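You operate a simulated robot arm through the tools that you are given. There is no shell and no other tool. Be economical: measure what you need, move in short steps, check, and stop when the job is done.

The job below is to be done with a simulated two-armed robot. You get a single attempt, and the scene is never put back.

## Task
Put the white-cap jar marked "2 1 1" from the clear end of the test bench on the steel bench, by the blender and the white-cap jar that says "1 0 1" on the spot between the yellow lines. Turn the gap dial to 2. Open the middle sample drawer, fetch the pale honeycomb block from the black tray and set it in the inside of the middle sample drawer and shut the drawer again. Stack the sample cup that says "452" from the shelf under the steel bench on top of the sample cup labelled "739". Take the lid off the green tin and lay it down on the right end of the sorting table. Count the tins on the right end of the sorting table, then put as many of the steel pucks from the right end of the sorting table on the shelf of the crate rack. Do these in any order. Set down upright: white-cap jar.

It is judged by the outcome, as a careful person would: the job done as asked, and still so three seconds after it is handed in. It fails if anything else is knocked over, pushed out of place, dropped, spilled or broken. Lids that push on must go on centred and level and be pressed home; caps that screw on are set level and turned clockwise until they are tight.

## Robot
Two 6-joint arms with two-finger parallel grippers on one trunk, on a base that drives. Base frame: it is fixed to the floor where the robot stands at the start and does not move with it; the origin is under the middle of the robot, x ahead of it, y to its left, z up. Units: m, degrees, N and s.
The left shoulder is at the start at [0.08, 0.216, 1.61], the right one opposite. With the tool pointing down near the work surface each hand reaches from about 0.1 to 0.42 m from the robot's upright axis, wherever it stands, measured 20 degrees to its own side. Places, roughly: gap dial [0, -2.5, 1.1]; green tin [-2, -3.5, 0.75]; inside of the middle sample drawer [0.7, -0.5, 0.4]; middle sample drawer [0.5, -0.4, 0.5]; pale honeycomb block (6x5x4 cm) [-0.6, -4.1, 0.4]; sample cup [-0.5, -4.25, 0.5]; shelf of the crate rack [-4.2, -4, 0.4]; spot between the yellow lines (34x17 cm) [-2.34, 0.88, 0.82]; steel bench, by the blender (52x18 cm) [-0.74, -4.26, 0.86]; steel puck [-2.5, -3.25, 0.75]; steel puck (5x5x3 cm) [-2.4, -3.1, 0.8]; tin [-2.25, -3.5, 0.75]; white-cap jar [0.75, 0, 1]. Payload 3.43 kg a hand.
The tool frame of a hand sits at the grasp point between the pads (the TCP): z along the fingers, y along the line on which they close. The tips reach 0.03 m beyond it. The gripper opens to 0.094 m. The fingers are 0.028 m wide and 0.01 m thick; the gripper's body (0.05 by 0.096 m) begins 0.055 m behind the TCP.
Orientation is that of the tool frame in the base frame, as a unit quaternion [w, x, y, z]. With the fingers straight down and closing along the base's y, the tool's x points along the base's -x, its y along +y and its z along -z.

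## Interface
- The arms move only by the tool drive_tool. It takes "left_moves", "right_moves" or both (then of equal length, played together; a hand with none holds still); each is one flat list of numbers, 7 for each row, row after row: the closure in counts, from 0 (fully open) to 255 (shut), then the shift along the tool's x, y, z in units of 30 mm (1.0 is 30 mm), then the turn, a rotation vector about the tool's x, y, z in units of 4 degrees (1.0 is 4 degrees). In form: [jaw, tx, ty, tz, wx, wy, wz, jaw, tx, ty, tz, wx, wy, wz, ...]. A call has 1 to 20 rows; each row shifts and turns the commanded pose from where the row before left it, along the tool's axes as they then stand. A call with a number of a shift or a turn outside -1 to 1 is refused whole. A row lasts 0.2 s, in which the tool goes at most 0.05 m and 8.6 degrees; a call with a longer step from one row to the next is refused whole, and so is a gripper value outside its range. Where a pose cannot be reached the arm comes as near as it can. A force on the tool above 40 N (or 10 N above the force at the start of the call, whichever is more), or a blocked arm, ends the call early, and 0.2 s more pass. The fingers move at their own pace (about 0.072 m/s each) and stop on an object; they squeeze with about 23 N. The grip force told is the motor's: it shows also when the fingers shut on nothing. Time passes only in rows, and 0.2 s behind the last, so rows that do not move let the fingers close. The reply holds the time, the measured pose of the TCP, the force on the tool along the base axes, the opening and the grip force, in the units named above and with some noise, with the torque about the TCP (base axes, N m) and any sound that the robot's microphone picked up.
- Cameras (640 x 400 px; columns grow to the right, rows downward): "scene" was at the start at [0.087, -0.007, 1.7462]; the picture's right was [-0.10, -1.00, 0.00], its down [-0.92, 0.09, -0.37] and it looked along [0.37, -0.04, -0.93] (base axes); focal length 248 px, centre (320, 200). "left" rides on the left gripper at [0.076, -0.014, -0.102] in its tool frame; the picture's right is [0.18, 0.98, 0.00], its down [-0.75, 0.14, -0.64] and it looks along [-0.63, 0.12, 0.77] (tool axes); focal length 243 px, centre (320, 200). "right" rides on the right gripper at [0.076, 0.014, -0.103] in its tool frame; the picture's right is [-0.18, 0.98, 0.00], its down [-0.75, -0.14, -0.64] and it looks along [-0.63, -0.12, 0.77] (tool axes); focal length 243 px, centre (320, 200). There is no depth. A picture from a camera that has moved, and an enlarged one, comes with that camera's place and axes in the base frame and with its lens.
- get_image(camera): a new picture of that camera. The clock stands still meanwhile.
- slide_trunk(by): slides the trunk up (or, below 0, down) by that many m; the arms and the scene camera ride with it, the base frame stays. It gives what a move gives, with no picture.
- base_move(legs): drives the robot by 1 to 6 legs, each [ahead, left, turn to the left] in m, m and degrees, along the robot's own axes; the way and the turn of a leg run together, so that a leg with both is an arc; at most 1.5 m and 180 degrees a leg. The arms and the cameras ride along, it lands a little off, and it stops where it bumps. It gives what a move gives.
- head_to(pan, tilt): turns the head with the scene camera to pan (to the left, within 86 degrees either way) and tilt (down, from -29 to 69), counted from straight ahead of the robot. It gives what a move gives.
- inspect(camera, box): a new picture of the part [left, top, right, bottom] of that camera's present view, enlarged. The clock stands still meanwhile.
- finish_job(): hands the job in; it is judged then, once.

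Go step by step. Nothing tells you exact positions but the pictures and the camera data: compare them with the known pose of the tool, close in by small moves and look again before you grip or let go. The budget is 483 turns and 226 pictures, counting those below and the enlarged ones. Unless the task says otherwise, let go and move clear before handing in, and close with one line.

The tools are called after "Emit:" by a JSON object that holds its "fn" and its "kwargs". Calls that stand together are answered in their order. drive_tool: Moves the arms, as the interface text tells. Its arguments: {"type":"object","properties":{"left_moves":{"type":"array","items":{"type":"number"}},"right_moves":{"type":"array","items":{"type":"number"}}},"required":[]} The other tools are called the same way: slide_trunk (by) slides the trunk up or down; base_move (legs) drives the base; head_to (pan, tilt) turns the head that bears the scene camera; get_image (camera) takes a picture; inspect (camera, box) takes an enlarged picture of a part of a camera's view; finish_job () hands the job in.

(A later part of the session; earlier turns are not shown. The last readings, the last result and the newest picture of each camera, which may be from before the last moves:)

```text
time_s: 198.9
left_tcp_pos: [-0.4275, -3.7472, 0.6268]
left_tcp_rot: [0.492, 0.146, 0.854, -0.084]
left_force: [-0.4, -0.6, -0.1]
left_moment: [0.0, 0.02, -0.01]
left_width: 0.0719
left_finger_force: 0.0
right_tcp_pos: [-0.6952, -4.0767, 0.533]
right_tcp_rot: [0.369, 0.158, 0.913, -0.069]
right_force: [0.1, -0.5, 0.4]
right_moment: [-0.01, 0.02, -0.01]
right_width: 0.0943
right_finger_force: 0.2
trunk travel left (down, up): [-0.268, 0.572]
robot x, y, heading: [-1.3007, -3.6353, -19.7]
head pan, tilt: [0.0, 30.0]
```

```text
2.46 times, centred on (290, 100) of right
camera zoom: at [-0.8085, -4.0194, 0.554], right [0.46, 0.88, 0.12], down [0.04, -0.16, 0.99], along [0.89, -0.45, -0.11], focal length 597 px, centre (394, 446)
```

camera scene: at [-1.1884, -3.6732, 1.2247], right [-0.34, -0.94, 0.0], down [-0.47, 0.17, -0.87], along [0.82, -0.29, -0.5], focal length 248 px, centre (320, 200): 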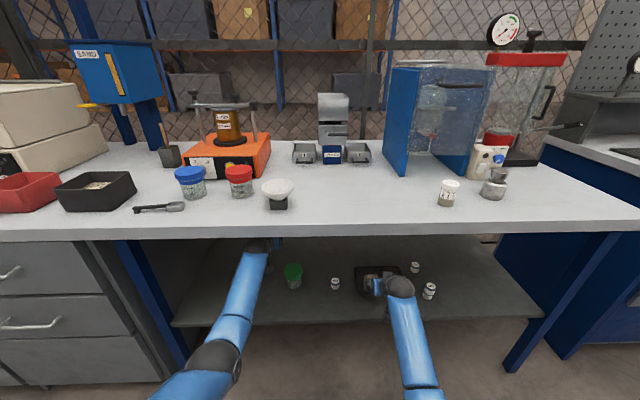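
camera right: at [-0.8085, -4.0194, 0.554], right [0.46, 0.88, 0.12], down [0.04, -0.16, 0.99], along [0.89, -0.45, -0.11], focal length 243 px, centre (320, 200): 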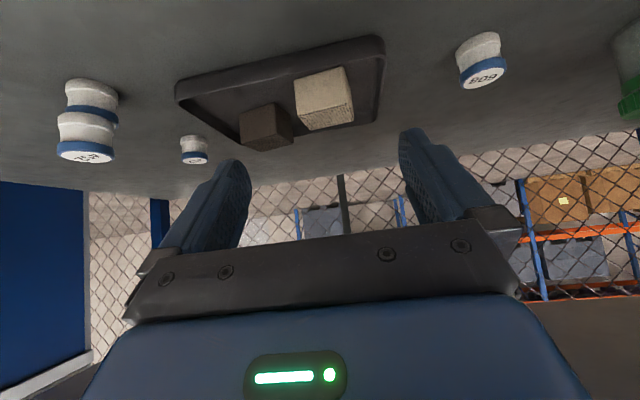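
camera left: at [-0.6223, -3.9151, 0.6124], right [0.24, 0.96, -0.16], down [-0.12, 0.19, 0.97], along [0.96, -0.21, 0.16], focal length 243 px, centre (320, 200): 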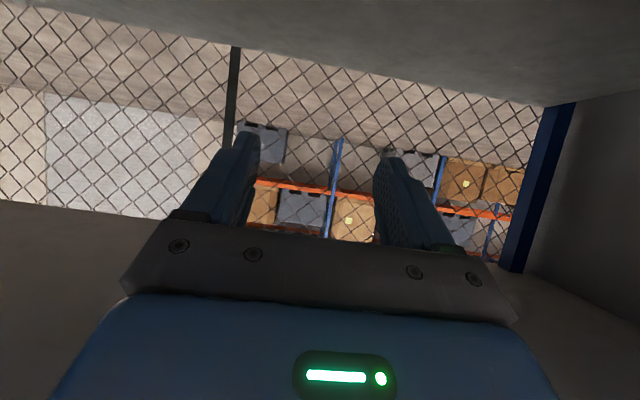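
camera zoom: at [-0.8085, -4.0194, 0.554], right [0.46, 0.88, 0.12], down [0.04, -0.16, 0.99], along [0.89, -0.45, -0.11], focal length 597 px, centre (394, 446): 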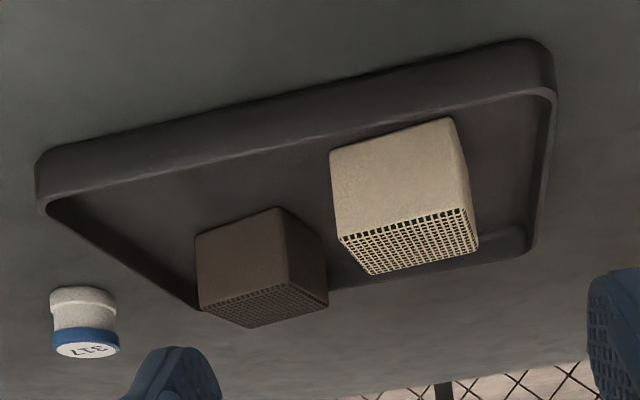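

Emit:
{"fn": "base_move", "kwargs": {"legs": [[0.08, 0.0, 0]]}}

Emit:
{"fn": "drive_tool", "kwargs": {"right_moves": [60, 0.3, 0, 0.6, 0, 0, 0, 60, 0.3, 0, 0.6, 0, 0, 0, 60, 0, 0, 0, 0, 0, 0]}}

Emit:
{"fn": "inspect", "kwargs": {"camera": "right", "box": [160, 20, 480, 240]}}

```text
time_s: 200.0
left_tcp_pos: [-0.3516, -3.7739, 0.6269]
left_tcp_rot: [0.491, 0.147, 0.855, -0.084]
left_force: [-0.2, -0.6, -0.4]
left_moment: [0.01, 0.02, -0.02]
left_width: 0.0718
left_finger_force: 0.0
right_tcp_pos: [-0.6191, -4.1046, 0.5326]
right_tcp_rot: [0.369, 0.159, 0.913, -0.07]
right_force: [0.4, 0.7, -0.3]
right_moment: [0.01, 0.02, -0.03]
right_width: 0.094
right_finger_force: 0.0
trunk travel left (down, up): [-0.268, 0.572]
robot x, y, heading: [-1.2252, -3.6607, -20.0]
head pan, tilt: [0.0, 30.0]
```

```text
time_s: 200.8
left_tcp_pos: [-0.3523, -3.7737, 0.627]
left_tcp_rot: [0.492, 0.146, 0.854, -0.083]
left_force: [0.2, -0.7, -0.4]
left_moment: [-0.03, 0.0, -0.03]
left_width: 0.0719
left_finger_force: 0.0
right_tcp_pos: [-0.6087, -4.1092, 0.4955]
right_tcp_rot: [0.37, 0.159, 0.913, -0.069]
right_force: [0.0, -0.5, 0.1]
right_moment: [-0.02, 0.01, -0.02]
right_width: 0.0719
right_finger_force: 0.1
trunk travel left (down, up): [-0.268, 0.572]
robot x, y, heading: [-1.2313, -3.659, -19.6]
head pan, tilt: [0.0, 30.0]
```

```text
1.82 times, centred on (320, 130) of right
camera zoom: at [-0.7229, -4.051, 0.5155], right [0.46, 0.88, 0.12], down [0.04, -0.16, 0.99], along [0.89, -0.45, -0.11], focal length 441 px, centre (320, 327)
```

zoom: 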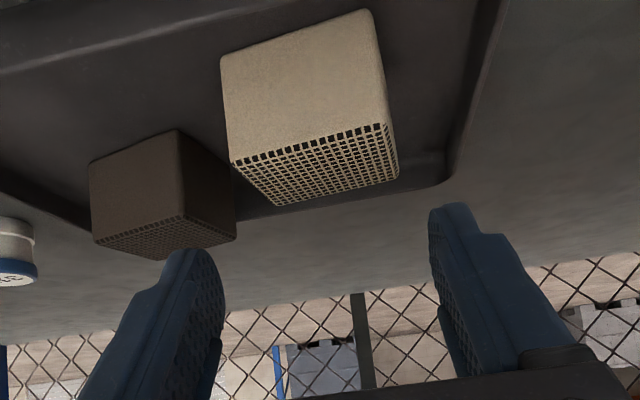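

Emit:
{"fn": "drive_tool", "kwargs": {"right_moves": [60, 0.17, 0.05, 0.75, 0, 0, 0, 60, 0.17, 0.05, 0.75, 0, 0, 0, 60, 0.17, 0.05, 0.75, 0, 0, 0, 60, 0, 0, 0, 0, 0, 0]}}

Emit:
{"fn": "get_image", "kwargs": {"camera": "right"}}

```text
time_s: 201.8
left_tcp_pos: [-0.3534, -3.7735, 0.6277]
left_tcp_rot: [0.492, 0.147, 0.854, -0.084]
left_force: [-0.3, 0.1, -0.8]
left_moment: [-0.02, 0.02, 0.0]
left_width: 0.0718
left_finger_force: 0.1
right_tcp_pos: [-0.572, -4.117, 0.4364]
right_tcp_rot: [0.37, 0.159, 0.913, -0.069]
right_force: [-0.2, 0.1, 2.6]
right_moment: [0.08, -0.06, 0.02]
right_width: 0.0718
right_finger_force: 0.0
trunk travel left (down, up): [-0.268, 0.572]
robot x, y, heading: [-1.2284, -3.6575, -19.6]
head pan, tilt: [0.0, 30.0]
```

```text
147 pictures are left
camera right: at [-0.6867, -4.0594, 0.4571], right [0.46, 0.88, 0.12], down [0.04, -0.16, 0.99], along [0.89, -0.45, -0.11], focal length 243 px, centre (320, 200)
```

right: 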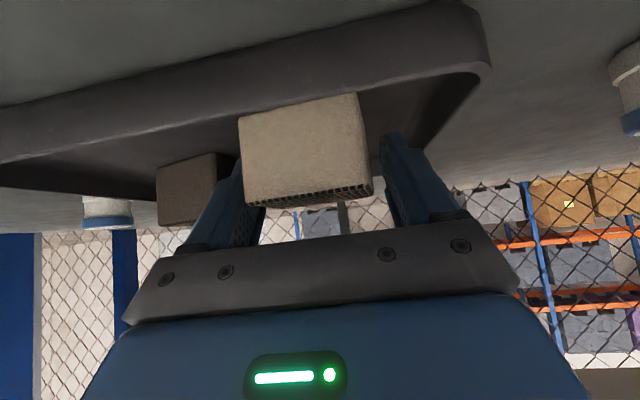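

Emit:
{"fn": "drive_tool", "kwargs": {"right_moves": [255, 0, 0, 0, 0, 0, 0, 255, 0, 0, 0, 0, 0, 0, 255, 0, 0, 0, 0, 0, 0, 255, -0.35, 0, -0.36, 0, 0, 0, 255, -0.7, 0, -0.72, 0, 0, 0, 255, -0.7, 0, -0.72, 0, 0, 0]}}

Emit:
{"fn": "get_image", "kwargs": {"camera": "right"}}

```text
time_s: 203.2
left_tcp_pos: [-0.353, -3.7739, 0.6277]
left_tcp_rot: [0.493, 0.147, 0.854, -0.084]
left_force: [0.1, -0.8, 0.2]
left_moment: [0.01, -0.01, 0.0]
left_width: 0.0721
left_finger_force: 0.1
right_tcp_pos: [-0.574, -4.1156, 0.5101]
right_tcp_rot: [0.369, 0.159, 0.913, -0.068]
right_force: [0.1, -0.9, -0.1]
right_moment: [0.02, 0.0, 0.0]
right_width: 0.0555
right_finger_force: 23.0
trunk travel left (down, up): [-0.268, 0.572]
robot x, y, heading: [-1.2298, -3.6559, -19.9]
head pan, tilt: [0.0, 30.0]
```

```text
146 pictures are left
camera right: at [-0.687, -4.0585, 0.5312], right [0.46, 0.88, 0.12], down [0.04, -0.16, 0.99], along [0.89, -0.45, -0.11], focal length 243 px, centre (320, 200)
```

right: 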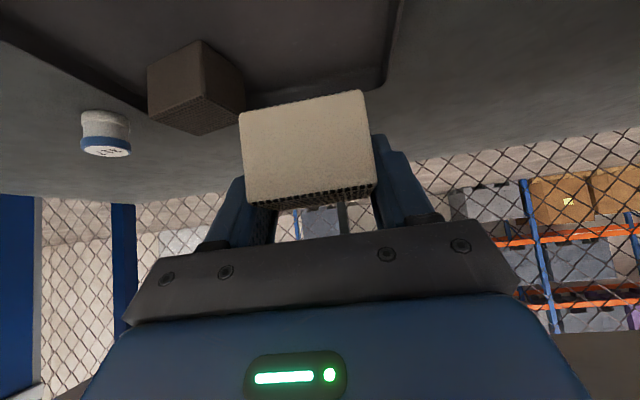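

Emit:
{"fn": "base_move", "kwargs": {"legs": [[-0.2, 0, 0]]}}

Emit:
{"fn": "drive_tool", "kwargs": {"left_moves": [60, 0.72, 0, 0, 0, 1, 0, 60, 0.72, 0, 0, 0, 1, 0, 60, 0.72, 0, 0, 0, 1, 0, 60, 0.72, 0, 0, 0, 1, 0, 60, 0.72, 0, 0, 0, 1, 0, 60, 0.72, 0, 0, 0, 1, 0, 60, 0.72, 0, 0, 0, 1, 0, 60, 0.72, 0, 0, 0, 1, 0, 60, 0.72, 0, 0, 0, 1, 0, 60, 0.72, 0, 0, 0, 1, 0, 60, 0.72, 0, 0, 0, 1, 0, 60, 0.72, 0, 0, 0, 1, 0, 60, 0.72, 0, 0, 0, 1, 0, 60, 0.72, 0, 0, 0, 1, 0, 60, 0.72, 0, 0, 0, 1, 0], "right_moves": [255, 0.72, 0, 0, 0, 1, 0, 255, 0.72, 0, 0, 0, 1, 0, 255, 0.72, 0, 0, 0, 1, 0, 255, 0.72, 0, 0, 0, 1, 0, 255, 0.72, 0, 0, 0, 1, 0, 255, 0.72, 0, 0, 0, 1, 0, 255, 0.72, 0, 0, 0, 1, 0, 255, 0.72, 0, 0, 0, 1, 0, 255, 0.72, 0, 0, 0, 1, 0, 255, 0.72, 0, 0, 0, 1, 0, 255, 0.72, 0, 0, 0, 1, 0, 255, 0, 0, 0, 0, 0, 0, 255, 0, 0, 0, 0, 0, 0, 255, 0, 0, 0, 0, 0, 0, 255, 0, 0, 0, 0, 0, 0]}}

```text
time_s: 204.8
left_tcp_pos: [-0.543, -3.7058, 0.6283]
left_tcp_rot: [0.492, 0.147, 0.854, -0.084]
left_force: [0.0, 0.4, 0.8]
left_moment: [0.02, -0.01, 0.02]
left_width: 0.0718
left_finger_force: 0.1
right_tcp_pos: [-0.7638, -4.0485, 0.5117]
right_tcp_rot: [0.368, 0.158, 0.914, -0.068]
right_force: [-0.4, -0.4, -0.9]
right_moment: [-0.01, 0.05, 0.0]
right_width: 0.0554
right_finger_force: 23.2
trunk travel left (down, up): [-0.268, 0.572]
robot x, y, heading: [-1.4167, -3.5886, -19.6]
head pan, tilt: [0.0, 30.0]
```

```text
time_s: 208.0
left_tcp_pos: [-0.7898, -3.6178, 0.4635]
left_tcp_rot: [-0.001, 0.169, 0.986, 0.001]
left_force: [0.4, -0.1, -0.2]
left_moment: [-0.01, 0.03, 0.0]
left_width: 0.0719
left_finger_force: 0.0
right_tcp_pos: [-0.9635, -3.9768, 0.4154]
right_tcp_rot: [0.0, 0.173, 0.985, -0.004]
right_force: [0.4, 0.0, -0.2]
right_moment: [0.0, 0.0, 0.01]
right_width: 0.0554
right_finger_force: 23.1
trunk travel left (down, up): [-0.268, 0.572]
robot x, y, heading: [-1.4191, -3.5893, -19.7]
head pan, tilt: [0.0, 30.0]
```

Emit:
{"fn": "slide_trunk", "kwargs": {"by": 0.4}}

Emit:
{"fn": "slide_trunk", "kwargs": {"by": 0.17}}

Emit:
{"fn": "base_move", "kwargs": {"legs": [[0.06, 0.5, 0], [0, 0.5, 0]]}}

Emit:
{"fn": "head_to", "kwargs": {"pan": 0, "tilt": 45}}

Emit:
{"fn": "get_image", "kwargs": {"camera": "scene"}}

```text
time_s: 211.8
left_tcp_pos: [-0.7895, -3.6172, 0.8633]
left_tcp_rot: [0.0, 0.169, 0.986, 0.001]
left_force: [-0.1, -0.2, -0.8]
left_moment: [-0.02, -0.02, 0.01]
left_width: 0.0721
left_finger_force: 0.1
right_tcp_pos: [-0.9627, -3.977, 0.8164]
right_tcp_rot: [0.0, 0.173, 0.985, -0.004]
right_force: [0.3, 0.4, 0.1]
right_moment: [0.02, -0.04, 0.01]
right_width: 0.0556
right_finger_force: 23.4
trunk travel left (down, up): [-0.668, 0.172]
robot x, y, heading: [-1.4182, -3.5912, -19.6]
head pan, tilt: [0.0, 30.0]
```

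```text
time_s: 213.7
left_tcp_pos: [-0.7898, -3.6185, 1.0337]
left_tcp_rot: [-0.001, 0.168, 0.986, 0.001]
left_force: [-0.4, 0.2, -1.6]
left_moment: [0.0, 0.01, 0.0]
left_width: 0.0719
left_finger_force: 0.0
right_tcp_pos: [-0.9611, -3.9773, 0.9848]
right_tcp_rot: [-0.001, 0.173, 0.985, -0.005]
right_force: [1.0, 0.3, -0.8]
right_moment: [0.0, -0.03, 0.0]
right_width: 0.0552
right_finger_force: 22.7
trunk travel left (down, up): [-0.838, 0.002]
robot x, y, heading: [-1.4169, -3.5917, -19.7]
head pan, tilt: [0.0, 30.0]
```

```text
time_s: 219.3
left_tcp_pos: [-0.3966, -2.6939, 1.034]
left_tcp_rot: [0.0, 0.167, 0.986, 0.002]
left_force: [0.5, 0.7, -0.4]
left_moment: [0.01, 0.0, -0.02]
left_width: 0.0721
left_finger_force: 0.1
right_tcp_pos: [-0.5685, -3.0531, 0.9859]
right_tcp_rot: [0.001, 0.172, 0.985, -0.003]
right_force: [0.5, -0.4, 0.2]
right_moment: [0.0, -0.03, 0.0]
right_width: 0.0553
right_finger_force: 23.1
trunk travel left (down, up): [-0.838, 0.002]
robot x, y, heading: [-1.022, -2.6615, -19.5]
head pan, tilt: [0.0, 30.0]
```

```text
time_s: 220.0
left_tcp_pos: [-0.3964, -2.6912, 1.0335]
left_tcp_rot: [-0.001, 0.169, 0.986, 0.002]
left_force: [0.3, 0.5, 0.3]
left_moment: [-0.01, 0.0, -0.04]
left_width: 0.072
left_finger_force: 0.1
right_tcp_pos: [-0.5686, -3.053, 0.9851]
right_tcp_rot: [-0.001, 0.172, 0.985, -0.004]
right_force: [0.1, 0.3, 0.0]
right_moment: [-0.01, -0.01, -0.04]
right_width: 0.0554
right_finger_force: 23.3
trunk travel left (down, up): [-0.838, 0.002]
robot x, y, heading: [-1.0236, -2.6685, -19.6]
head pan, tilt: [0.0, 45.0]
```

```text
145 pictures are left
camera scene: at [-0.919, -2.7052, 1.7722], right [-0.33, -0.94, 0.0], down [-0.67, 0.24, -0.71], along [0.67, -0.24, -0.71], focal length 248 px, centre (320, 200)
```

scene: 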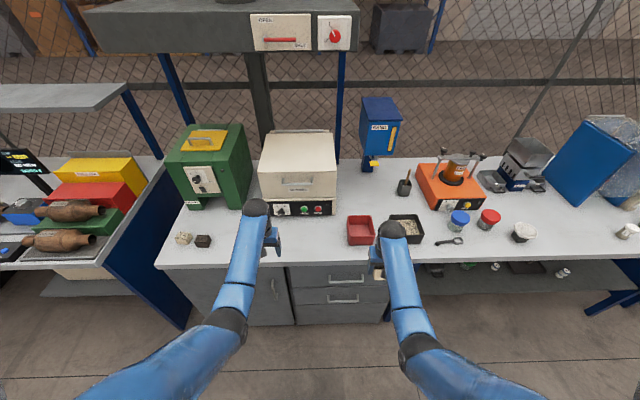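

Emit:
{"fn": "inspect", "kwargs": {"camera": "scene", "box": [150, 110, 350, 270]}}

Emit:
{"fn": "inspect", "kwargs": {"camera": "scene", "box": [175, 150, 235, 210]}}

```text
2.50 times, centred on (250, 190) of scene
camera zoom: at [-0.919, -2.7052, 1.7722], right [-0.33, -0.94, 0.0], down [-0.67, 0.24, -0.71], along [0.67, -0.24, -0.71], focal length 620 px, centre (495, 225)
```

zoom: 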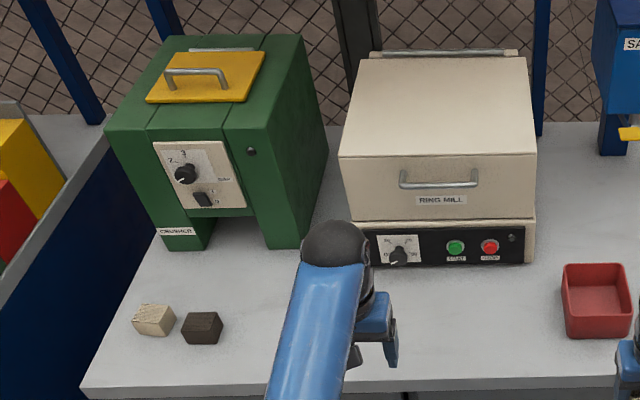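

```text
6.67 times, centred on (205, 180) of scene
camera zoom: at [-0.919, -2.7052, 1.7722], right [-0.33, -0.94, 0.0], down [-0.67, 0.24, -0.71], along [0.67, -0.24, -0.71], focal length 1654 px, centre (1087, 333)
```

zoom: 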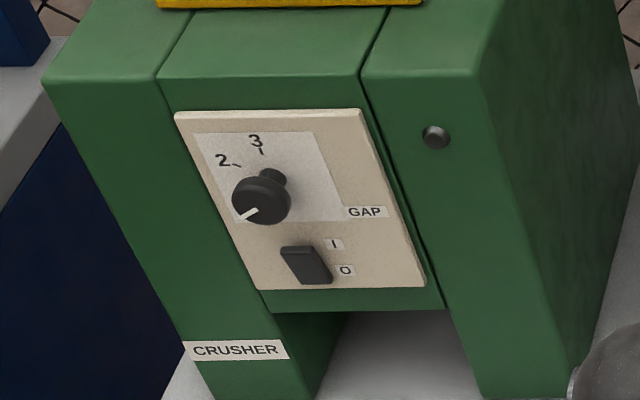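

Emit:
{"fn": "drive_tool", "kwargs": {"left_moves": [60, -0.55, 0, 0, 0, -1, 0, 60, -0.55, 0, 0, 0, -1, 0, 60, -0.55, 0, 0, 0, -1, 0, 60, -0.55, 0, 0, 0, -1, 0, 60, -0.55, 0, 0, 0, -1, 0, 60, -0.55, 0, 0, 0, -1, 0, 60, -0.55, 0, 0, 0, -1, 0, 60, -0.55, 0, 0, 0, -1, 0, 60, -0.55, 0, 0, 0, -1, 0, 60, -0.55, 0, 0, 0, -1, 0, 60, -0.55, 0, 0, 0, -1, 0, 60, -0.55, 0, 0, 0, -1, 0, 60, -0.55, 0, 0, 0, -1, 0, 60, -0.55, 0, 0, 0, -1, 0, 60, -0.55, 0, 0, 0, -1, 0, 60, -0.55, 0, 0, 0, -1, 0, 60, -0.55, 0, 0, 0, -1, 0, 60, -0.55, 0, 0, 0, -1, 0, 60, -0.55, 0, 0, 0, -1, 0, 60, -0.55, 0, 0, 0, -1, 0]}}

Emit:
{"fn": "drive_tool", "kwargs": {"left_moves": [60, -0.55, 0, -0.5, 0, -1, 0, 60, -0.55, 0, -0.5, 0, -1, 0, 60, 0, 0, -1, 0, -0.5, 0]}}

```text
time_s: 224.2
left_tcp_pos: [-0.1698, -2.771, 1.2199]
left_tcp_rot: [0.633, 0.129, 0.756, -0.107]
left_force: [0.2, 0.3, 0.9]
left_moment: [0.04, -0.03, -0.02]
left_width: 0.0719
left_finger_force: 0.2
right_tcp_pos: [-0.5681, -3.0513, 0.9842]
right_tcp_rot: [0.001, 0.172, 0.985, -0.004]
right_force: [0.4, -0.8, 0.1]
right_moment: [0.03, -0.06, 0.0]
right_width: 0.0553
right_finger_force: 22.8
trunk travel left (down, up): [-0.838, 0.002]
robot x, y, heading: [-1.0226, -2.6665, -19.6]
head pan, tilt: [0.0, 45.0]
```

```text
time_s: 225.0
left_tcp_pos: [-0.2235, -2.7532, 1.2605]
left_tcp_rot: [0.697, 0.12, 0.697, -0.119]
left_force: [0.4, -0.1, 0.3]
left_moment: [-0.01, 0.01, -0.03]
left_width: 0.0718
left_finger_force: 0.0
right_tcp_pos: [-0.5682, -3.0509, 0.9867]
right_tcp_rot: [0.001, 0.172, 0.985, -0.005]
right_force: [-0.4, -0.3, -0.8]
right_moment: [0.02, -0.04, 0.02]
right_width: 0.0557
right_finger_force: 23.2
trunk travel left (down, up): [-0.838, 0.002]
robot x, y, heading: [-1.0247, -2.6666, -19.3]
head pan, tilt: [0.0, 45.0]
```

Emit:
{"fn": "base_move", "kwargs": {"legs": [[0, 0.32, 0]]}}

Emit:
{"fn": "slide_trunk", "kwargs": {"by": -0.17}}

Emit:
{"fn": "get_image", "kwargs": {"camera": "left"}}

Emit:
{"fn": "get_image", "kwargs": {"camera": "scene"}}

```text
time_s: 227.2
left_tcp_pos: [-0.1176, -2.4533, 1.2585]
left_tcp_rot: [0.696, 0.12, 0.698, -0.116]
left_force: [-0.6, -0.8, -0.2]
left_moment: [-0.02, 0.0, 0.0]
left_width: 0.072
left_finger_force: 0.1
right_tcp_pos: [-0.4617, -2.7515, 0.9859]
right_tcp_rot: [0.001, 0.172, 0.985, -0.003]
right_force: [0.7, -0.4, 0.3]
right_moment: [-0.02, 0.02, -0.05]
right_width: 0.0554
right_finger_force: 23.0
trunk travel left (down, up): [-0.838, 0.002]
robot x, y, heading: [-0.9221, -2.3627, -19.4]
head pan, tilt: [0.0, 45.0]
```

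```text
time_s: 229.1
left_tcp_pos: [-0.1148, -2.4513, 1.0884]
left_tcp_rot: [0.696, 0.12, 0.698, -0.118]
left_force: [-0.5, 0.5, -0.2]
left_moment: [0.0, 0.01, 0.0]
left_width: 0.0721
left_finger_force: 0.1
right_tcp_pos: [-0.4615, -2.7495, 0.815]
right_tcp_rot: [0.0, 0.172, 0.985, -0.005]
right_force: [0.4, -0.1, -1.2]
right_moment: [0.02, 0.0, 0.0]
right_width: 0.0554
right_finger_force: 22.3
trunk travel left (down, up): [-0.668, 0.172]
robot x, y, heading: [-0.9181, -2.3611, -19.7]
head pan, tilt: [0.0, 45.0]
```

```text
142 pictures are left
camera left: at [-0.218, -2.4314, 1.0128], right [0.33, 0.93, -0.18], down [-0.56, 0.34, 0.76], along [0.76, -0.14, 0.63], focal length 243 px, centre (320, 200)
```

left: 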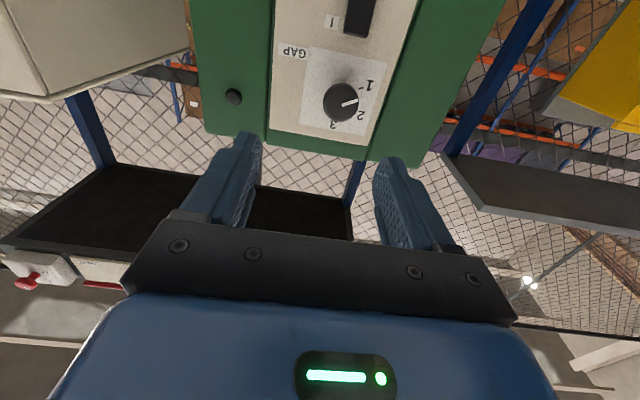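

```text
141 pictures are left
camera scene: at [-0.8124, -2.4033, 1.6022], right [-0.33, -0.94, 0.0], down [-0.67, 0.24, -0.71], along [0.67, -0.24, -0.71], focal length 248 px, centre (320, 200)
```

scene: 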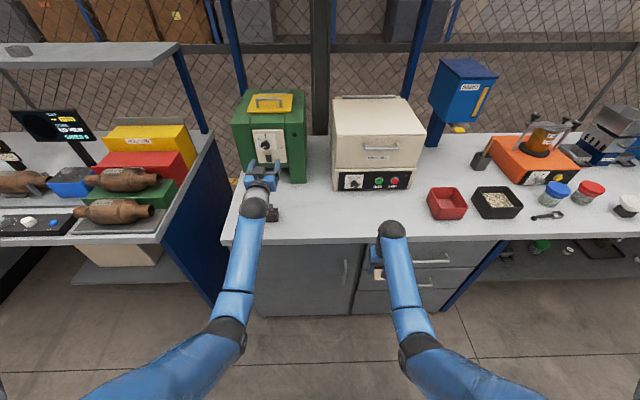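

Emit:
{"fn": "inspect", "kwargs": {"camera": "left", "box": [260, 0, 440, 180]}}

```text
2.22 times, centred on (350, 90) of left
camera zoom: at [-0.218, -2.4314, 1.0128], right [0.33, 0.93, -0.18], down [-0.56, 0.34, 0.76], along [0.76, -0.14, 0.63], focal length 539 px, centre (253, 444)
```

zoom: 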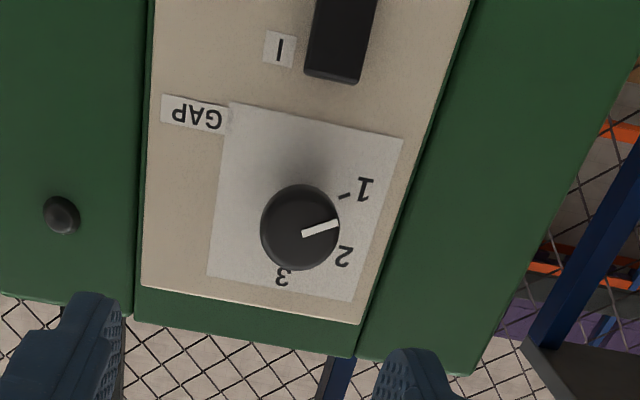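

Emit:
{"fn": "drive_tool", "kwargs": {"left_moves": [60, 0.15, 0.57, 0.7, 0, 0, 0, 60, 0, 0, 0.7, 0, 0, 0, 60, 0, 0, 0.6, 0, 0, 0, 60, 0, 0, 0, 0, 0, 0]}}

Emit:
{"fn": "get_image", "kwargs": {"camera": "left"}}

Emit:
{"fn": "inspect", "kwargs": {"camera": "scene", "box": [220, 100, 320, 220]}}

```text
time_s: 230.1
left_tcp_pos: [-0.0529, -2.4554, 1.0855]
left_tcp_rot: [0.696, 0.119, 0.698, -0.118]
left_force: [-0.5, 0.1, 1.0]
left_moment: [0.02, 0.03, -0.03]
left_width: 0.0719
left_finger_force: 0.0
right_tcp_pos: [-0.4604, -2.7485, 0.8148]
right_tcp_rot: [0.0, 0.172, 0.985, -0.004]
right_force: [-1.2, 0.2, -1.0]
right_moment: [-0.02, -0.01, 0.0]
right_width: 0.0553
right_finger_force: 23.4
trunk travel left (down, up): [-0.668, 0.172]
robot x, y, heading: [-0.9159, -2.3639, -19.6]
head pan, tilt: [0.0, 45.0]
```

```text
139 pictures are left
camera left: at [-0.1556, -2.4351, 1.0084], right [0.32, 0.93, -0.18], down [-0.56, 0.34, 0.76], along [0.76, -0.14, 0.63], focal length 243 px, centre (320, 200)
```

left: 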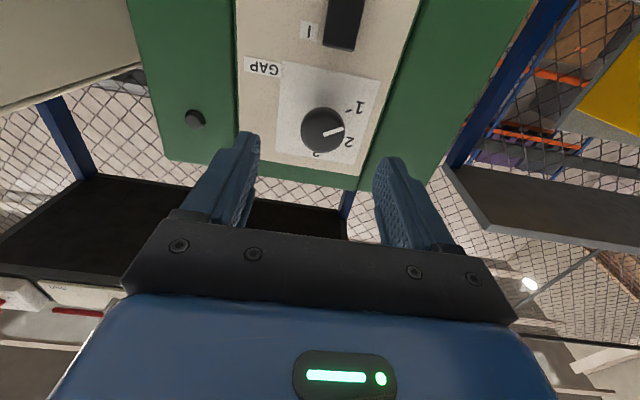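

```text
3.33 times, centred on (270, 160) of scene
camera zoom: at [-0.8123, -2.4028, 1.6021], right [-0.33, -0.94, 0.0], down [-0.67, 0.24, -0.71], along [0.67, -0.24, -0.71], focal length 827 px, centre (487, 333)
```

zoom: 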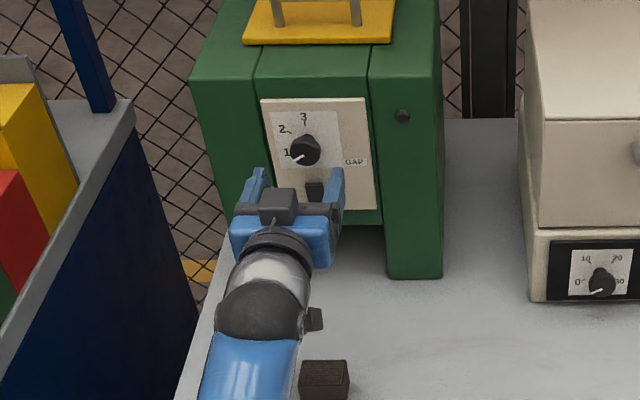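

Emit:
{"fn": "drive_tool", "kwargs": {"left_moves": [60, 0, 0, 0, 0, 0, -1, 60, 0, 0, 0, 0, 0, -1, 60, 0, 0, 0, 0, 0, -1, 60, 0, 0, 0, 0, 0, -1, 60, 0, 0, 0, 0, 0, -1, 60, 0, 0, 0, 0, 0, -1, 60, 0, 0, 0, 0, 0, -1, 60, 0, 0, 0.6, 0, 0, 0, 60, 0, 0, 0.6, 0, 0, 0, 60, 0, 0, 0.6, 0, 0, 0]}}

Emit:
{"fn": "get_image", "kwargs": {"camera": "left"}}

Emit:
{"fn": "inspect", "kwargs": {"camera": "scene", "box": [220, 100, 320, 220]}}

```text
time_s: 232.3
left_tcp_pos: [-0.0082, -2.4695, 1.0842]
left_tcp_rot: [0.648, -0.054, 0.706, -0.281]
left_force: [0.1, 0.7, 0.1]
left_moment: [0.03, -0.01, 0.01]
left_width: 0.072
left_finger_force: 0.0
left hand out of reach, approached as far as the arm can: row 10
right_tcp_pos: [-0.4613, -2.7503, 0.8148]
right_tcp_rot: [-0.001, 0.172, 0.985, -0.004]
right_force: [0.7, -0.5, 0.1]
right_moment: [0.01, 0.0, -0.02]
right_width: 0.0554
right_finger_force: 23.1
trunk travel left (down, up): [-0.668, 0.172]
robot x, y, heading: [-0.9166, -2.3645, -19.4]
head pan, tilt: [0.0, 45.0]
```

```text
137 pictures are left
camera left: at [-0.122, -2.4822, 1.0238], right [0.25, 0.74, -0.62], down [-0.45, 0.66, 0.6], along [0.86, 0.13, 0.5], focal length 243 px, centre (320, 200)
```

left: 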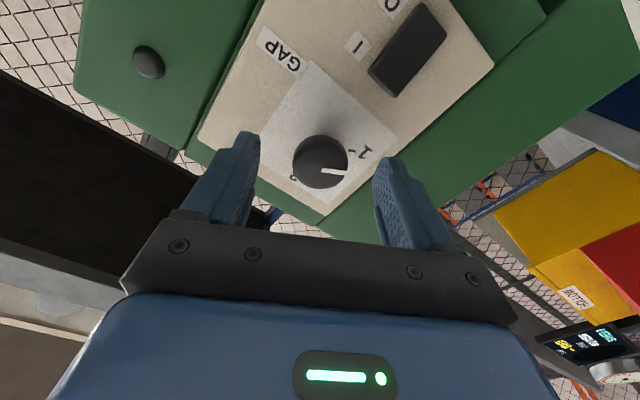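

```text
3.33 times, centred on (270, 160) of scene
camera zoom: at [-0.8121, -2.4033, 1.6021], right [-0.33, -0.94, 0.0], down [-0.67, 0.24, -0.71], along [0.67, -0.24, -0.71], focal length 827 px, centre (487, 333)
```

zoom: 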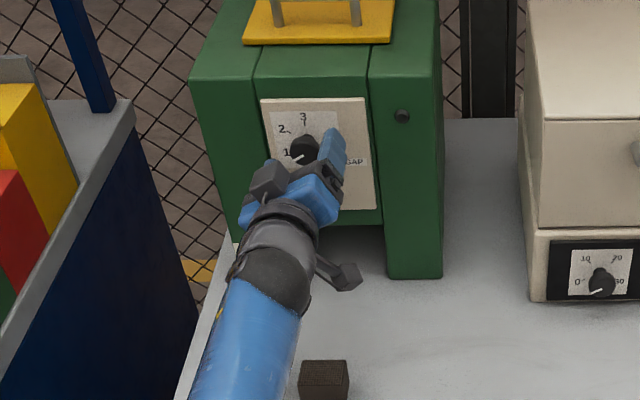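

Emit:
{"fn": "base_move", "kwargs": {"legs": [[0.026, 0, 0]]}}

Emit:
{"fn": "get_image", "kwargs": {"camera": "left"}}

```text
time_s: 233.2
left_tcp_pos: [0.0088, -2.4752, 1.0861]
left_tcp_rot: [0.65, -0.053, 0.704, -0.282]
left_force: [-14.0, 1.7, 4.5]
left_moment: [0.14, -0.09, 0.51]
left_width: 0.069
left_finger_force: 0.0
right_tcp_pos: [-0.4406, -2.7563, 0.817]
right_tcp_rot: [0.002, 0.17, 0.985, -0.004]
right_force: [-0.8, -0.2, 0.0]
right_moment: [-0.02, 0.02, 0.0]
right_width: 0.0556
right_finger_force: 23.0
trunk travel left (down, up): [-0.668, 0.172]
robot x, y, heading: [-0.8961, -2.3725, -19.2]
head pan, tilt: [0.0, 45.0]
stopped in leg 1: the force on the tool passed its limit at 152 N (the readings are from after the stop); the commanded pose is now the measured one
```

```text
135 pictures are left
camera left: at [-0.1034, -2.4876, 1.0257], right [0.26, 0.74, -0.62], down [-0.45, 0.66, 0.6], along [0.85, 0.13, 0.51], focal length 243 px, centre (320, 200)
```

left: 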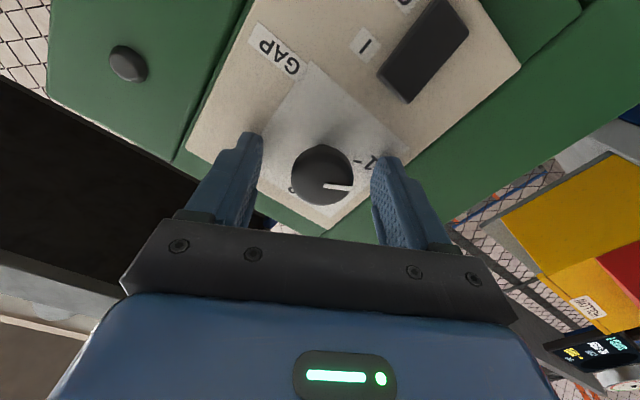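

Emit:
{"fn": "drive_tool", "kwargs": {"left_moves": [60, 0, 0, -0.2, 0, 0, 0, 60, 0, 0, 0, 0, 0, 0]}}

Emit:
{"fn": "inspect", "kwargs": {"camera": "scene", "box": [220, 100, 320, 220]}}

```text
time_s: 233.8
left_tcp_pos: [0.0076, -2.4733, 1.0839]
left_tcp_rot: [0.649, -0.055, 0.705, -0.28]
left_force: [0.6, -0.2, -0.2]
left_moment: [-0.01, 0.0, 0.03]
left_width: 0.0717
left_finger_force: 0.1
right_tcp_pos: [-0.4372, -2.7561, 0.816]
right_tcp_rot: [0.0, 0.17, 0.985, -0.004]
right_force: [-1.1, 0.5, -0.6]
right_moment: [0.01, -0.02, -0.02]
right_width: 0.0554
right_finger_force: 22.8
trunk travel left (down, up): [-0.668, 0.172]
robot x, y, heading: [-0.8929, -2.3741, -19.1]
head pan, tilt: [0.0, 45.0]
```

```text
3.33 times, centred on (270, 160) of scene
camera zoom: at [-0.7905, -2.4108, 1.6022], right [-0.33, -0.94, 0.0], down [-0.67, 0.23, -0.71], along [0.67, -0.23, -0.71], focal length 827 px, centre (487, 333)
```

zoom: 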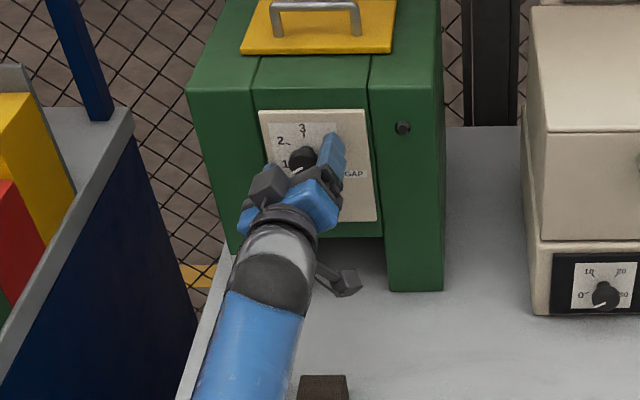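

Emit:
{"fn": "drive_tool", "kwargs": {"left_moves": [255, 0, 0, 0, 0, 0, 0, 255, 0, 0, 0, 0, 0, 0, 255, 0, 0, 0, 0, 0, 0, 255, 0, 0, 0, 0, 0, 0]}}

Emit:
{"fn": "drive_tool", "kwargs": {"left_moves": [255, 0, 0, 0, 0, 0, 1, 255, 0, 0, 0, 0, 0, 1, 255, 0, 0, 0, 0, 0, 1, 255, 0, 0, 0, 0, 0, 1, 255, 0, 0, 0, 0, 0, 1, 255, 0, 0, 0, 0, 0, 1, 255, 0, 0, 0, 0, 0, 1, 255, 0, 0, 0, 0, 0, 1, 255, 0, 0, 0, 0, 0, 1, 255, 0, 0, 0, 0, 0, 1, 255, 0, 0, 0, 0, 0, 1, 255, 0, 0, 0, 0, 0, 1]}}

Emit:
{"fn": "get_image", "kwargs": {"camera": "left"}}

```text
time_s: 234.8
left_tcp_pos: [0.0071, -2.4748, 1.0831]
left_tcp_rot: [0.649, -0.054, 0.705, -0.282]
left_force: [0.9, -4.7, 2.1]
left_moment: [0.06, 0.1, -0.32]
left_width: 0.0332
left_finger_force: 44.8
right_tcp_pos: [-0.4362, -2.7578, 0.8149]
right_tcp_rot: [0.0, 0.172, 0.985, -0.003]
right_force: [0.0, 0.1, -0.7]
right_moment: [0.02, -0.01, 0.0]
right_width: 0.0555
right_finger_force: 22.4
trunk travel left (down, up): [-0.668, 0.172]
robot x, y, heading: [-0.895, -2.3736, -19.3]
head pan, tilt: [0.0, 45.0]
```

```text
time_s: 237.4
left_tcp_pos: [0.0084, -2.474, 1.0838]
left_tcp_rot: [0.707, 0.237, 0.666, 0.009]
left_force: [4.3, -5.3, 6.6]
left_moment: [0.28, 0.92, 0.35]
left_width: 0.0334
left_finger_force: 44.7
right_tcp_pos: [-0.4377, -2.7568, 0.814]
right_tcp_rot: [0.0, 0.17, 0.985, -0.003]
right_force: [0.0, -0.1, -0.3]
right_moment: [-0.03, 0.01, 0.0]
right_width: 0.0555
right_finger_force: 22.9
trunk travel left (down, up): [-0.668, 0.172]
robot x, y, heading: [-0.8941, -2.37, -19.4]
head pan, tilt: [0.0, 45.0]
```

```text
133 pictures are left
camera left: at [-0.0857, -2.4287, 1.0072], right [0.32, 0.93, 0.17], down [-0.65, 0.09, 0.76], along [0.69, -0.35, 0.63], focal length 243 px, centre (320, 200)
```

left: 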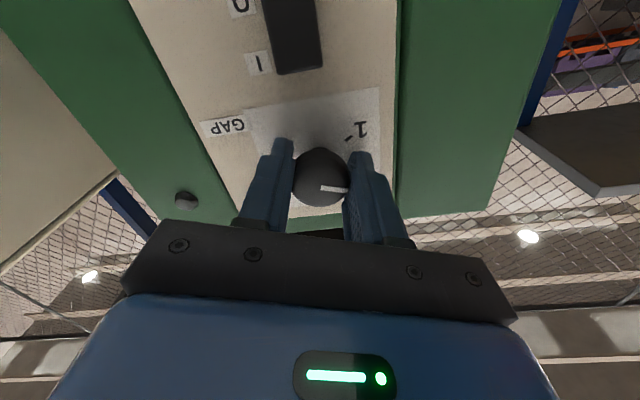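

Emit:
{"fn": "drive_tool", "kwargs": {"left_moves": [255, 0, 0, 0, 0, 0, 1, 255, 0, 0, 0, 0, 0, 1, 255, 0, 0, 0, 0, 0, 1, 255, 0, 0, 0, 0, 0, 0]}}

Emit:
{"fn": "drive_tool", "kwargs": {"left_moves": [150, 0, 0, 0, 0, 0, 0, 60, 0, 0, 0, 0, 0, 0, 60, 0, 0, 0, 0, 0, 0, 60, 0, 0, -0.8, 0, 0, 0, 60, 0, 0, -0.8, 0, 0, 0, 60, 0, 0, -0.8, 0, 0, 0]}}

Emit:
{"fn": "inspect", "kwargs": {"camera": "left", "box": [180, 0, 460, 220]}}

Emit:
{"fn": "inspect", "kwargs": {"camera": "scene", "box": [230, 100, 300, 180]}}

```text
time_s: 238.4
left_tcp_pos: [0.0068, -2.4735, 1.0828]
left_tcp_rot: [0.702, 0.307, 0.638, 0.082]
left_force: [6.4, -3.8, 7.7]
left_moment: [0.24, 0.79, 0.56]
left_width: 0.0333
left_finger_force: 44.8
right_tcp_pos: [-0.4373, -2.7574, 0.8148]
right_tcp_rot: [0.0, 0.171, 0.985, -0.005]
right_force: [-0.4, -0.4, -0.1]
right_moment: [-0.01, -0.02, 0.0]
right_width: 0.0556
right_finger_force: 22.4
trunk travel left (down, up): [-0.668, 0.172]
robot x, y, heading: [-0.8951, -2.3728, -19.4]
head pan, tilt: [0.0, 45.0]
```

```text
time_s: 239.8
left_tcp_pos: [-0.0608, -2.4492, 1.0832]
left_tcp_rot: [0.702, 0.304, 0.638, 0.082]
left_force: [0.2, 0.2, 1.2]
left_moment: [-0.02, 0.0, 0.02]
left_width: 0.072
left_finger_force: 0.1
right_tcp_pos: [-0.4369, -2.7561, 0.8161]
right_tcp_rot: [0.0, 0.17, 0.985, -0.004]
right_force: [0.7, -0.1, 0.0]
right_moment: [0.01, 0.02, 0.04]
right_width: 0.0557
right_finger_force: 23.1
trunk travel left (down, up): [-0.668, 0.172]
robot x, y, heading: [-0.8926, -2.3716, -19.2]
head pan, tilt: [0.0, 45.0]
```

```text
1.82 times, centred on (320, 110) of left
camera zoom: at [-0.1494, -2.3892, 1.0116], right [0.3, 0.88, 0.37], down [-0.7, -0.06, 0.71], along [0.65, -0.47, 0.6], focal length 441 px, centre (320, 364)
```

zoom: 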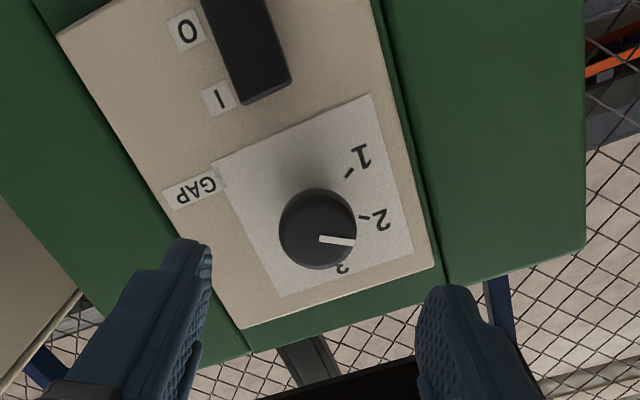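

```text
5.00 times, centred on (265, 140) of scene
camera zoom: at [-0.79, -2.4107, 1.6022], right [-0.33, -0.94, 0.0], down [-0.67, 0.23, -0.71], along [0.67, -0.23, -0.71], focal length 1240 px, centre (595, 500)
```

zoom: 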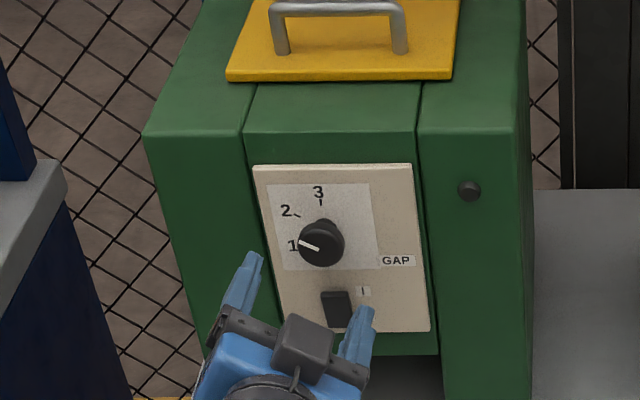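

Emit:
{"fn": "inspect", "kwargs": {"camera": "left", "box": [270, 50, 370, 130]}}

Emit:
{"fn": "inspect", "kwargs": {"camera": "scene", "box": [245, 122, 285, 154]}}

```text
5.00 times, centred on (320, 90) of left
camera zoom: at [-0.1494, -2.3892, 1.0116], right [0.3, 0.88, 0.37], down [-0.7, -0.06, 0.71], along [0.65, -0.47, 0.6], focal length 1213 px, centre (320, 750)
```

zoom: 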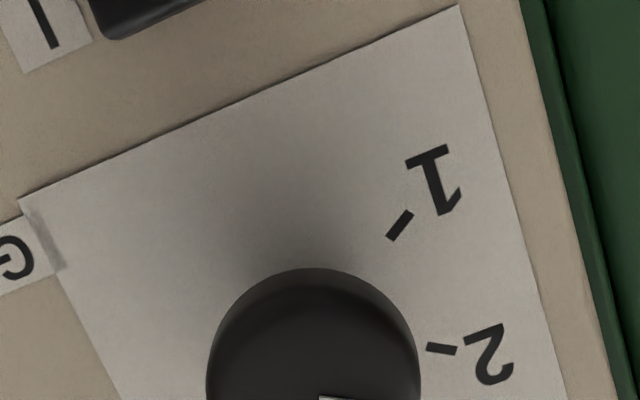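

```text
12.50 times, centred on (265, 138) of scene
camera zoom: at [-0.79, -2.4107, 1.6022], right [-0.33, -0.94, 0.0], down [-0.67, 0.23, -0.71], along [0.67, -0.23, -0.71], focal length 3100 px, centre (1008, 975)
```

zoom: 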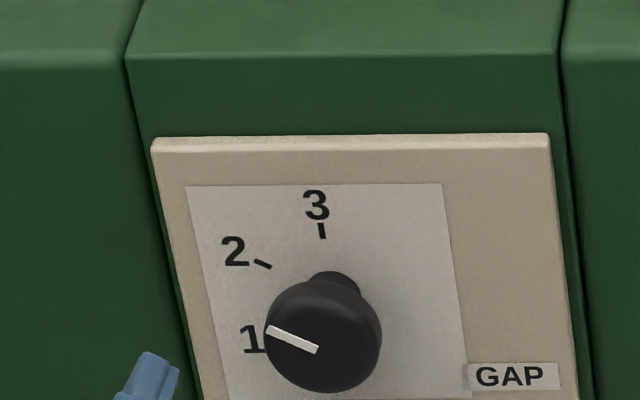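

Emit:
{"fn": "slide_trunk", "kwargs": {"by": 0.17}}

Emit:
{"fn": "base_move", "kwargs": {"legs": [[-0.04, 0, 0]]}}

Emit:
{"fn": "drive_tool", "kwargs": {"left_moves": [60, 0, 0, -0.5, 0, 0, -1, 60, 0, 0, -0.5, 0, 0, -1, 60, 0, 0, 0, 0, 0, -1, 60, 0, 0, 0, 0, 0, -1, 60, 0, 0, 0, 0, 0, -1, 60, 0, 0, 0, 0, 0, -1, 60, 0, 0, 0, 0, 0, -1, 60, 0, 0, 0, 0, 0, -1]}}

Emit:
{"fn": "drive_tool", "kwargs": {"left_moves": [60, 0.6, 0, 0, 0, 1, 0, 60, 0.6, 0, 0, 0, 1, 0, 60, 0.6, 0, 0, 0, 1, 0, 60, 0.6, 0, 0, 0, 1, 0, 60, 0.6, 0, 0, 0, 1, 0, 60, 0.6, 0, 0, 0, 1, 0, 60, 0.6, 0, 0, 0, 1, 0, 60, 0.6, 0, 0, 0, 1, 0, 60, 0.6, 0, 0, 0, 1, 0, 60, 0.6, 0, 0, 0, 1, 0, 60, 0.6, 0, 0, 0, 1, 0, 60, 0.6, 0, 0, 0, 1, 0, 60, 0.6, 0, 0, 0, 1, 0, 60, 0.6, 0, 0, 0, 1, 0, 60, 0.6, 0, 0, 0, 1, 0, 60, 0.6, 0, 0, 0, 1, 0]}}

Emit:
{"fn": "inspect", "kwargs": {"camera": "scene", "box": [170, 130, 330, 250]}}

```text
time_s: 241.8
left_tcp_pos: [-0.0608, -2.4497, 1.2539]
left_tcp_rot: [0.702, 0.305, 0.638, 0.082]
left_force: [0.8, -0.4, -0.7]
left_moment: [-0.03, 0.0, -0.02]
left_width: 0.072
left_finger_force: 0.2
right_tcp_pos: [-0.4358, -2.7569, 0.9852]
right_tcp_rot: [0.0, 0.17, 0.985, -0.005]
right_force: [-0.3, -0.5, -1.1]
right_moment: [-0.04, 0.03, -0.01]
right_width: 0.0554
right_finger_force: 23.6
trunk travel left (down, up): [-0.838, 0.002]
robot x, y, heading: [-0.8947, -2.3714, -19.6]
head pan, tilt: [0.0, 45.0]
```

```text
time_s: 242.6
left_tcp_pos: [-0.0897, -2.4387, 1.2465]
left_tcp_rot: [0.699, 0.306, 0.641, 0.082]
left_force: [0.8, -0.1, -0.3]
left_moment: [-0.06, -0.01, 0.0]
left_width: 0.0718
left_finger_force: 0.0
right_tcp_pos: [-0.4668, -2.7465, 0.9813]
right_tcp_rot: [-0.004, 0.171, 0.985, -0.003]
right_force: [0.7, -0.6, -0.9]
right_moment: [0.06, 0.06, 0.06]
right_width: 0.0554
right_finger_force: 23.2
trunk travel left (down, up): [-0.838, 0.002]
robot x, y, heading: [-0.9328, -2.3578, -19.5]
head pan, tilt: [0.0, 45.0]
```

```text
time_s: 244.4
left_tcp_pos: [-0.1266, -2.4265, 1.2526]
left_tcp_rot: [0.697, 0.117, 0.698, -0.116]
left_force: [-0.5, -0.9, 0.7]
left_moment: [0.0, 0.01, -0.01]
left_width: 0.0717
left_finger_force: 0.0
right_tcp_pos: [-0.4754, -2.7443, 0.9862]
right_tcp_rot: [0.002, 0.171, 0.985, -0.005]
right_force: [-0.6, 0.1, -0.3]
right_moment: [-0.03, -0.01, -0.02]
right_width: 0.0553
right_finger_force: 23.0
trunk travel left (down, up): [-0.838, 0.002]
robot x, y, heading: [-0.9328, -2.3564, -19.4]
head pan, tilt: [0.0, 45.0]
```

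```text
time_s: 247.8
left_tcp_pos: [-0.2556, -2.3811, 1.0154]
left_tcp_rot: [0.221, 0.161, 0.961, -0.036]
left_force: [-0.5, -0.4, -0.6]
left_moment: [0.03, 0.02, 0.02]
left_width: 0.072
left_finger_force: 0.1
right_tcp_pos: [-0.4745, -2.7443, 0.9868]
right_tcp_rot: [0.0, 0.172, 0.985, -0.005]
right_force: [-0.1, 0.3, -0.3]
right_moment: [0.0, -0.02, 0.01]
right_width: 0.0557
right_finger_force: 23.2
trunk travel left (down, up): [-0.838, 0.002]
robot x, y, heading: [-0.9326, -2.3601, -19.4]
head pan, tilt: [0.0, 45.0]
```

```text
3.33 times, centred on (250, 190) of scene
camera zoom: at [-0.8269, -2.3979, 1.7721], right [-0.33, -0.94, 0.0], down [-0.67, 0.23, -0.71], along [0.67, -0.23, -0.71], focal length 827 px, centre (553, 233)
```

zoom: 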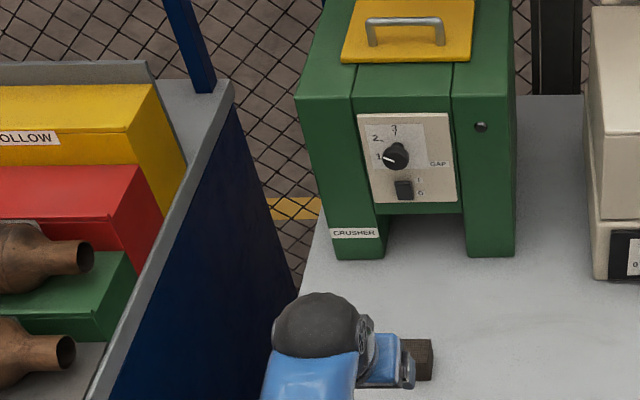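

Emit:
{"fn": "drive_tool", "kwargs": {"left_moves": [60, 0, 0, -1, 0, 0, 0, 60, 0.6, 0, -0.5, 0, 1, 0, 60, 0.6, 0, 0, 0, 1, 0, 60, 0.6, 0, 0, 0, 1, 0, 60, 0.6, 0, 0, 0, 1, 0, 60, 0.6, 0, 0, 0, 1, 0, 60, 0.6, 0, 0, 0, 1, 0]}}

Emit:
{"fn": "head_to", "kwargs": {"pan": 70, "tilt": 35}}

Emit:
{"fn": "get_image", "kwargs": {"camera": "scene"}}

```text
time_s: 249.4
left_tcp_pos: [-0.3724, -2.3413, 1.0273]
left_tcp_rot: [0.016, 0.166, 0.986, -0.001]
left_force: [-0.7, 0.0, -1.2]
left_moment: [-0.02, 0.01, -0.02]
left_width: 0.0719
left_finger_force: 0.0
right_tcp_pos: [-0.4739, -2.7429, 0.9852]
right_tcp_rot: [0.0, 0.172, 0.985, -0.004]
right_force: [0.9, 0.2, 0.3]
right_moment: [-0.03, -0.05, -0.01]
right_width: 0.0554
right_finger_force: 22.9
trunk travel left (down, up): [-0.838, 0.002]
robot x, y, heading: [-0.9315, -2.3566, -19.3]
head pan, tilt: [0.0, 45.0]
```

```text
time_s: 250.8
left_tcp_pos: [-0.3719, -2.3411, 1.0282]
left_tcp_rot: [0.017, 0.165, 0.986, -0.001]
left_force: [-0.2, -0.3, -0.5]
left_moment: [-0.02, 0.0, 0.03]
left_width: 0.0718
left_finger_force: 0.1
right_tcp_pos: [-0.4746, -2.7438, 0.9867]
right_tcp_rot: [0.0, 0.171, 0.985, -0.005]
right_force: [1.4, 1.3, 0.1]
right_moment: [-0.03, 0.0, 0.0]
right_width: 0.0556
right_finger_force: 22.9
trunk travel left (down, up): [-0.838, 0.002]
robot x, y, heading: [-0.932, -2.3622, -19.3]
head pan, tilt: [70.0, 35.0]
```

```text
127 pictures are left
camera scene: at [-0.8476, -2.303, 1.787], right [0.77, -0.63, 0.0], down [-0.36, -0.44, -0.82], along [0.52, 0.63, -0.57], focal length 248 px, centre (320, 200)
```

scene: 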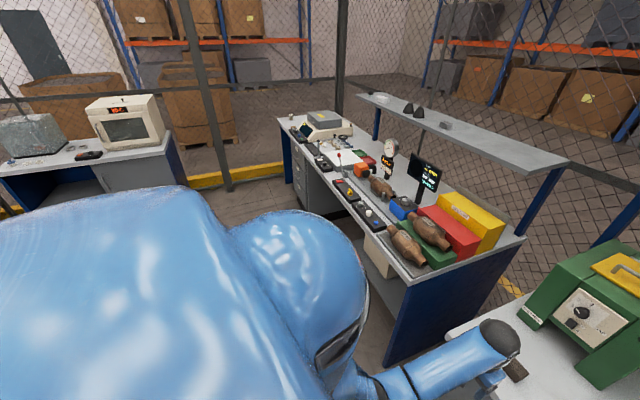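

Emit:
{"fn": "base_move", "kwargs": {"legs": [[-0.03, 0.6, 0], [-0.02, 0.6, 0], [0, 0.5, 0]]}}

Emit:
{"fn": "head_to", "kwargs": {"pan": 0, "tilt": 50}}

Emit:
{"fn": "get_image", "kwargs": {"camera": "scene"}}

```text
time_s: 259.8
left_tcp_pos: [0.1375, -0.7242, 1.0277]
left_tcp_rot: [0.017, 0.163, 0.986, 0.0]
left_force: [-0.5, -0.5, 0.7]
left_moment: [0.03, -0.01, 0.0]
left_width: 0.0718
left_finger_force: 0.0
right_tcp_pos: [0.0374, -1.1269, 0.986]
right_tcp_rot: [0.0, 0.169, 0.986, -0.003]
right_force: [0.8, -0.3, -0.3]
right_moment: [-0.01, 0.0, -0.01]
right_width: 0.0555
right_finger_force: 22.9
trunk travel left (down, up): [-0.838, 0.002]
robot x, y, heading: [-0.4222, -0.7453, -19.1]
head pan, tilt: [70.0, 35.0]
```

```text
time_s: 261.2
left_tcp_pos: [0.1376, -0.7227, 1.0284]
left_tcp_rot: [0.016, 0.163, 0.987, -0.001]
left_force: [0.4, 0.3, 0.0]
left_moment: [-0.04, -0.04, 0.01]
left_width: 0.072
left_finger_force: 0.0
right_tcp_pos: [0.0379, -1.1262, 0.9855]
right_tcp_rot: [0.001, 0.169, 0.986, -0.005]
right_force: [0.3, 0.3, -0.2]
right_moment: [0.01, 0.0, -0.02]
right_width: 0.0555
right_finger_force: 22.7
trunk travel left (down, up): [-0.838, 0.002]
robot x, y, heading: [-0.4204, -0.7436, -19.0]
head pan, tilt: [0.0, 50.0]
```

```text
126 pictures are left
camera scene: at [-0.32, -0.7802, 1.7652], right [-0.33, -0.94, 0.0], down [-0.72, 0.25, -0.64], along [0.61, -0.21, -0.77], focal length 248 px, centre (320, 200)
```

scene: 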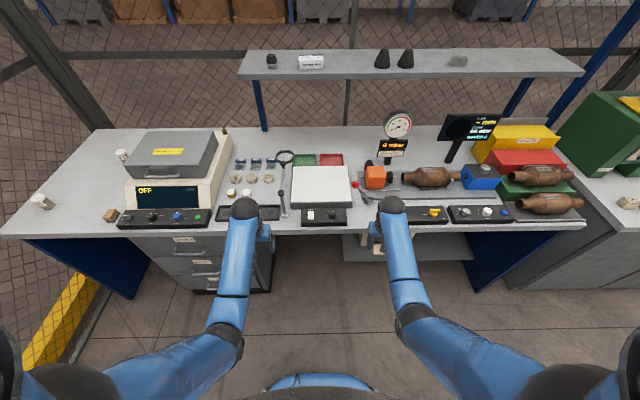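

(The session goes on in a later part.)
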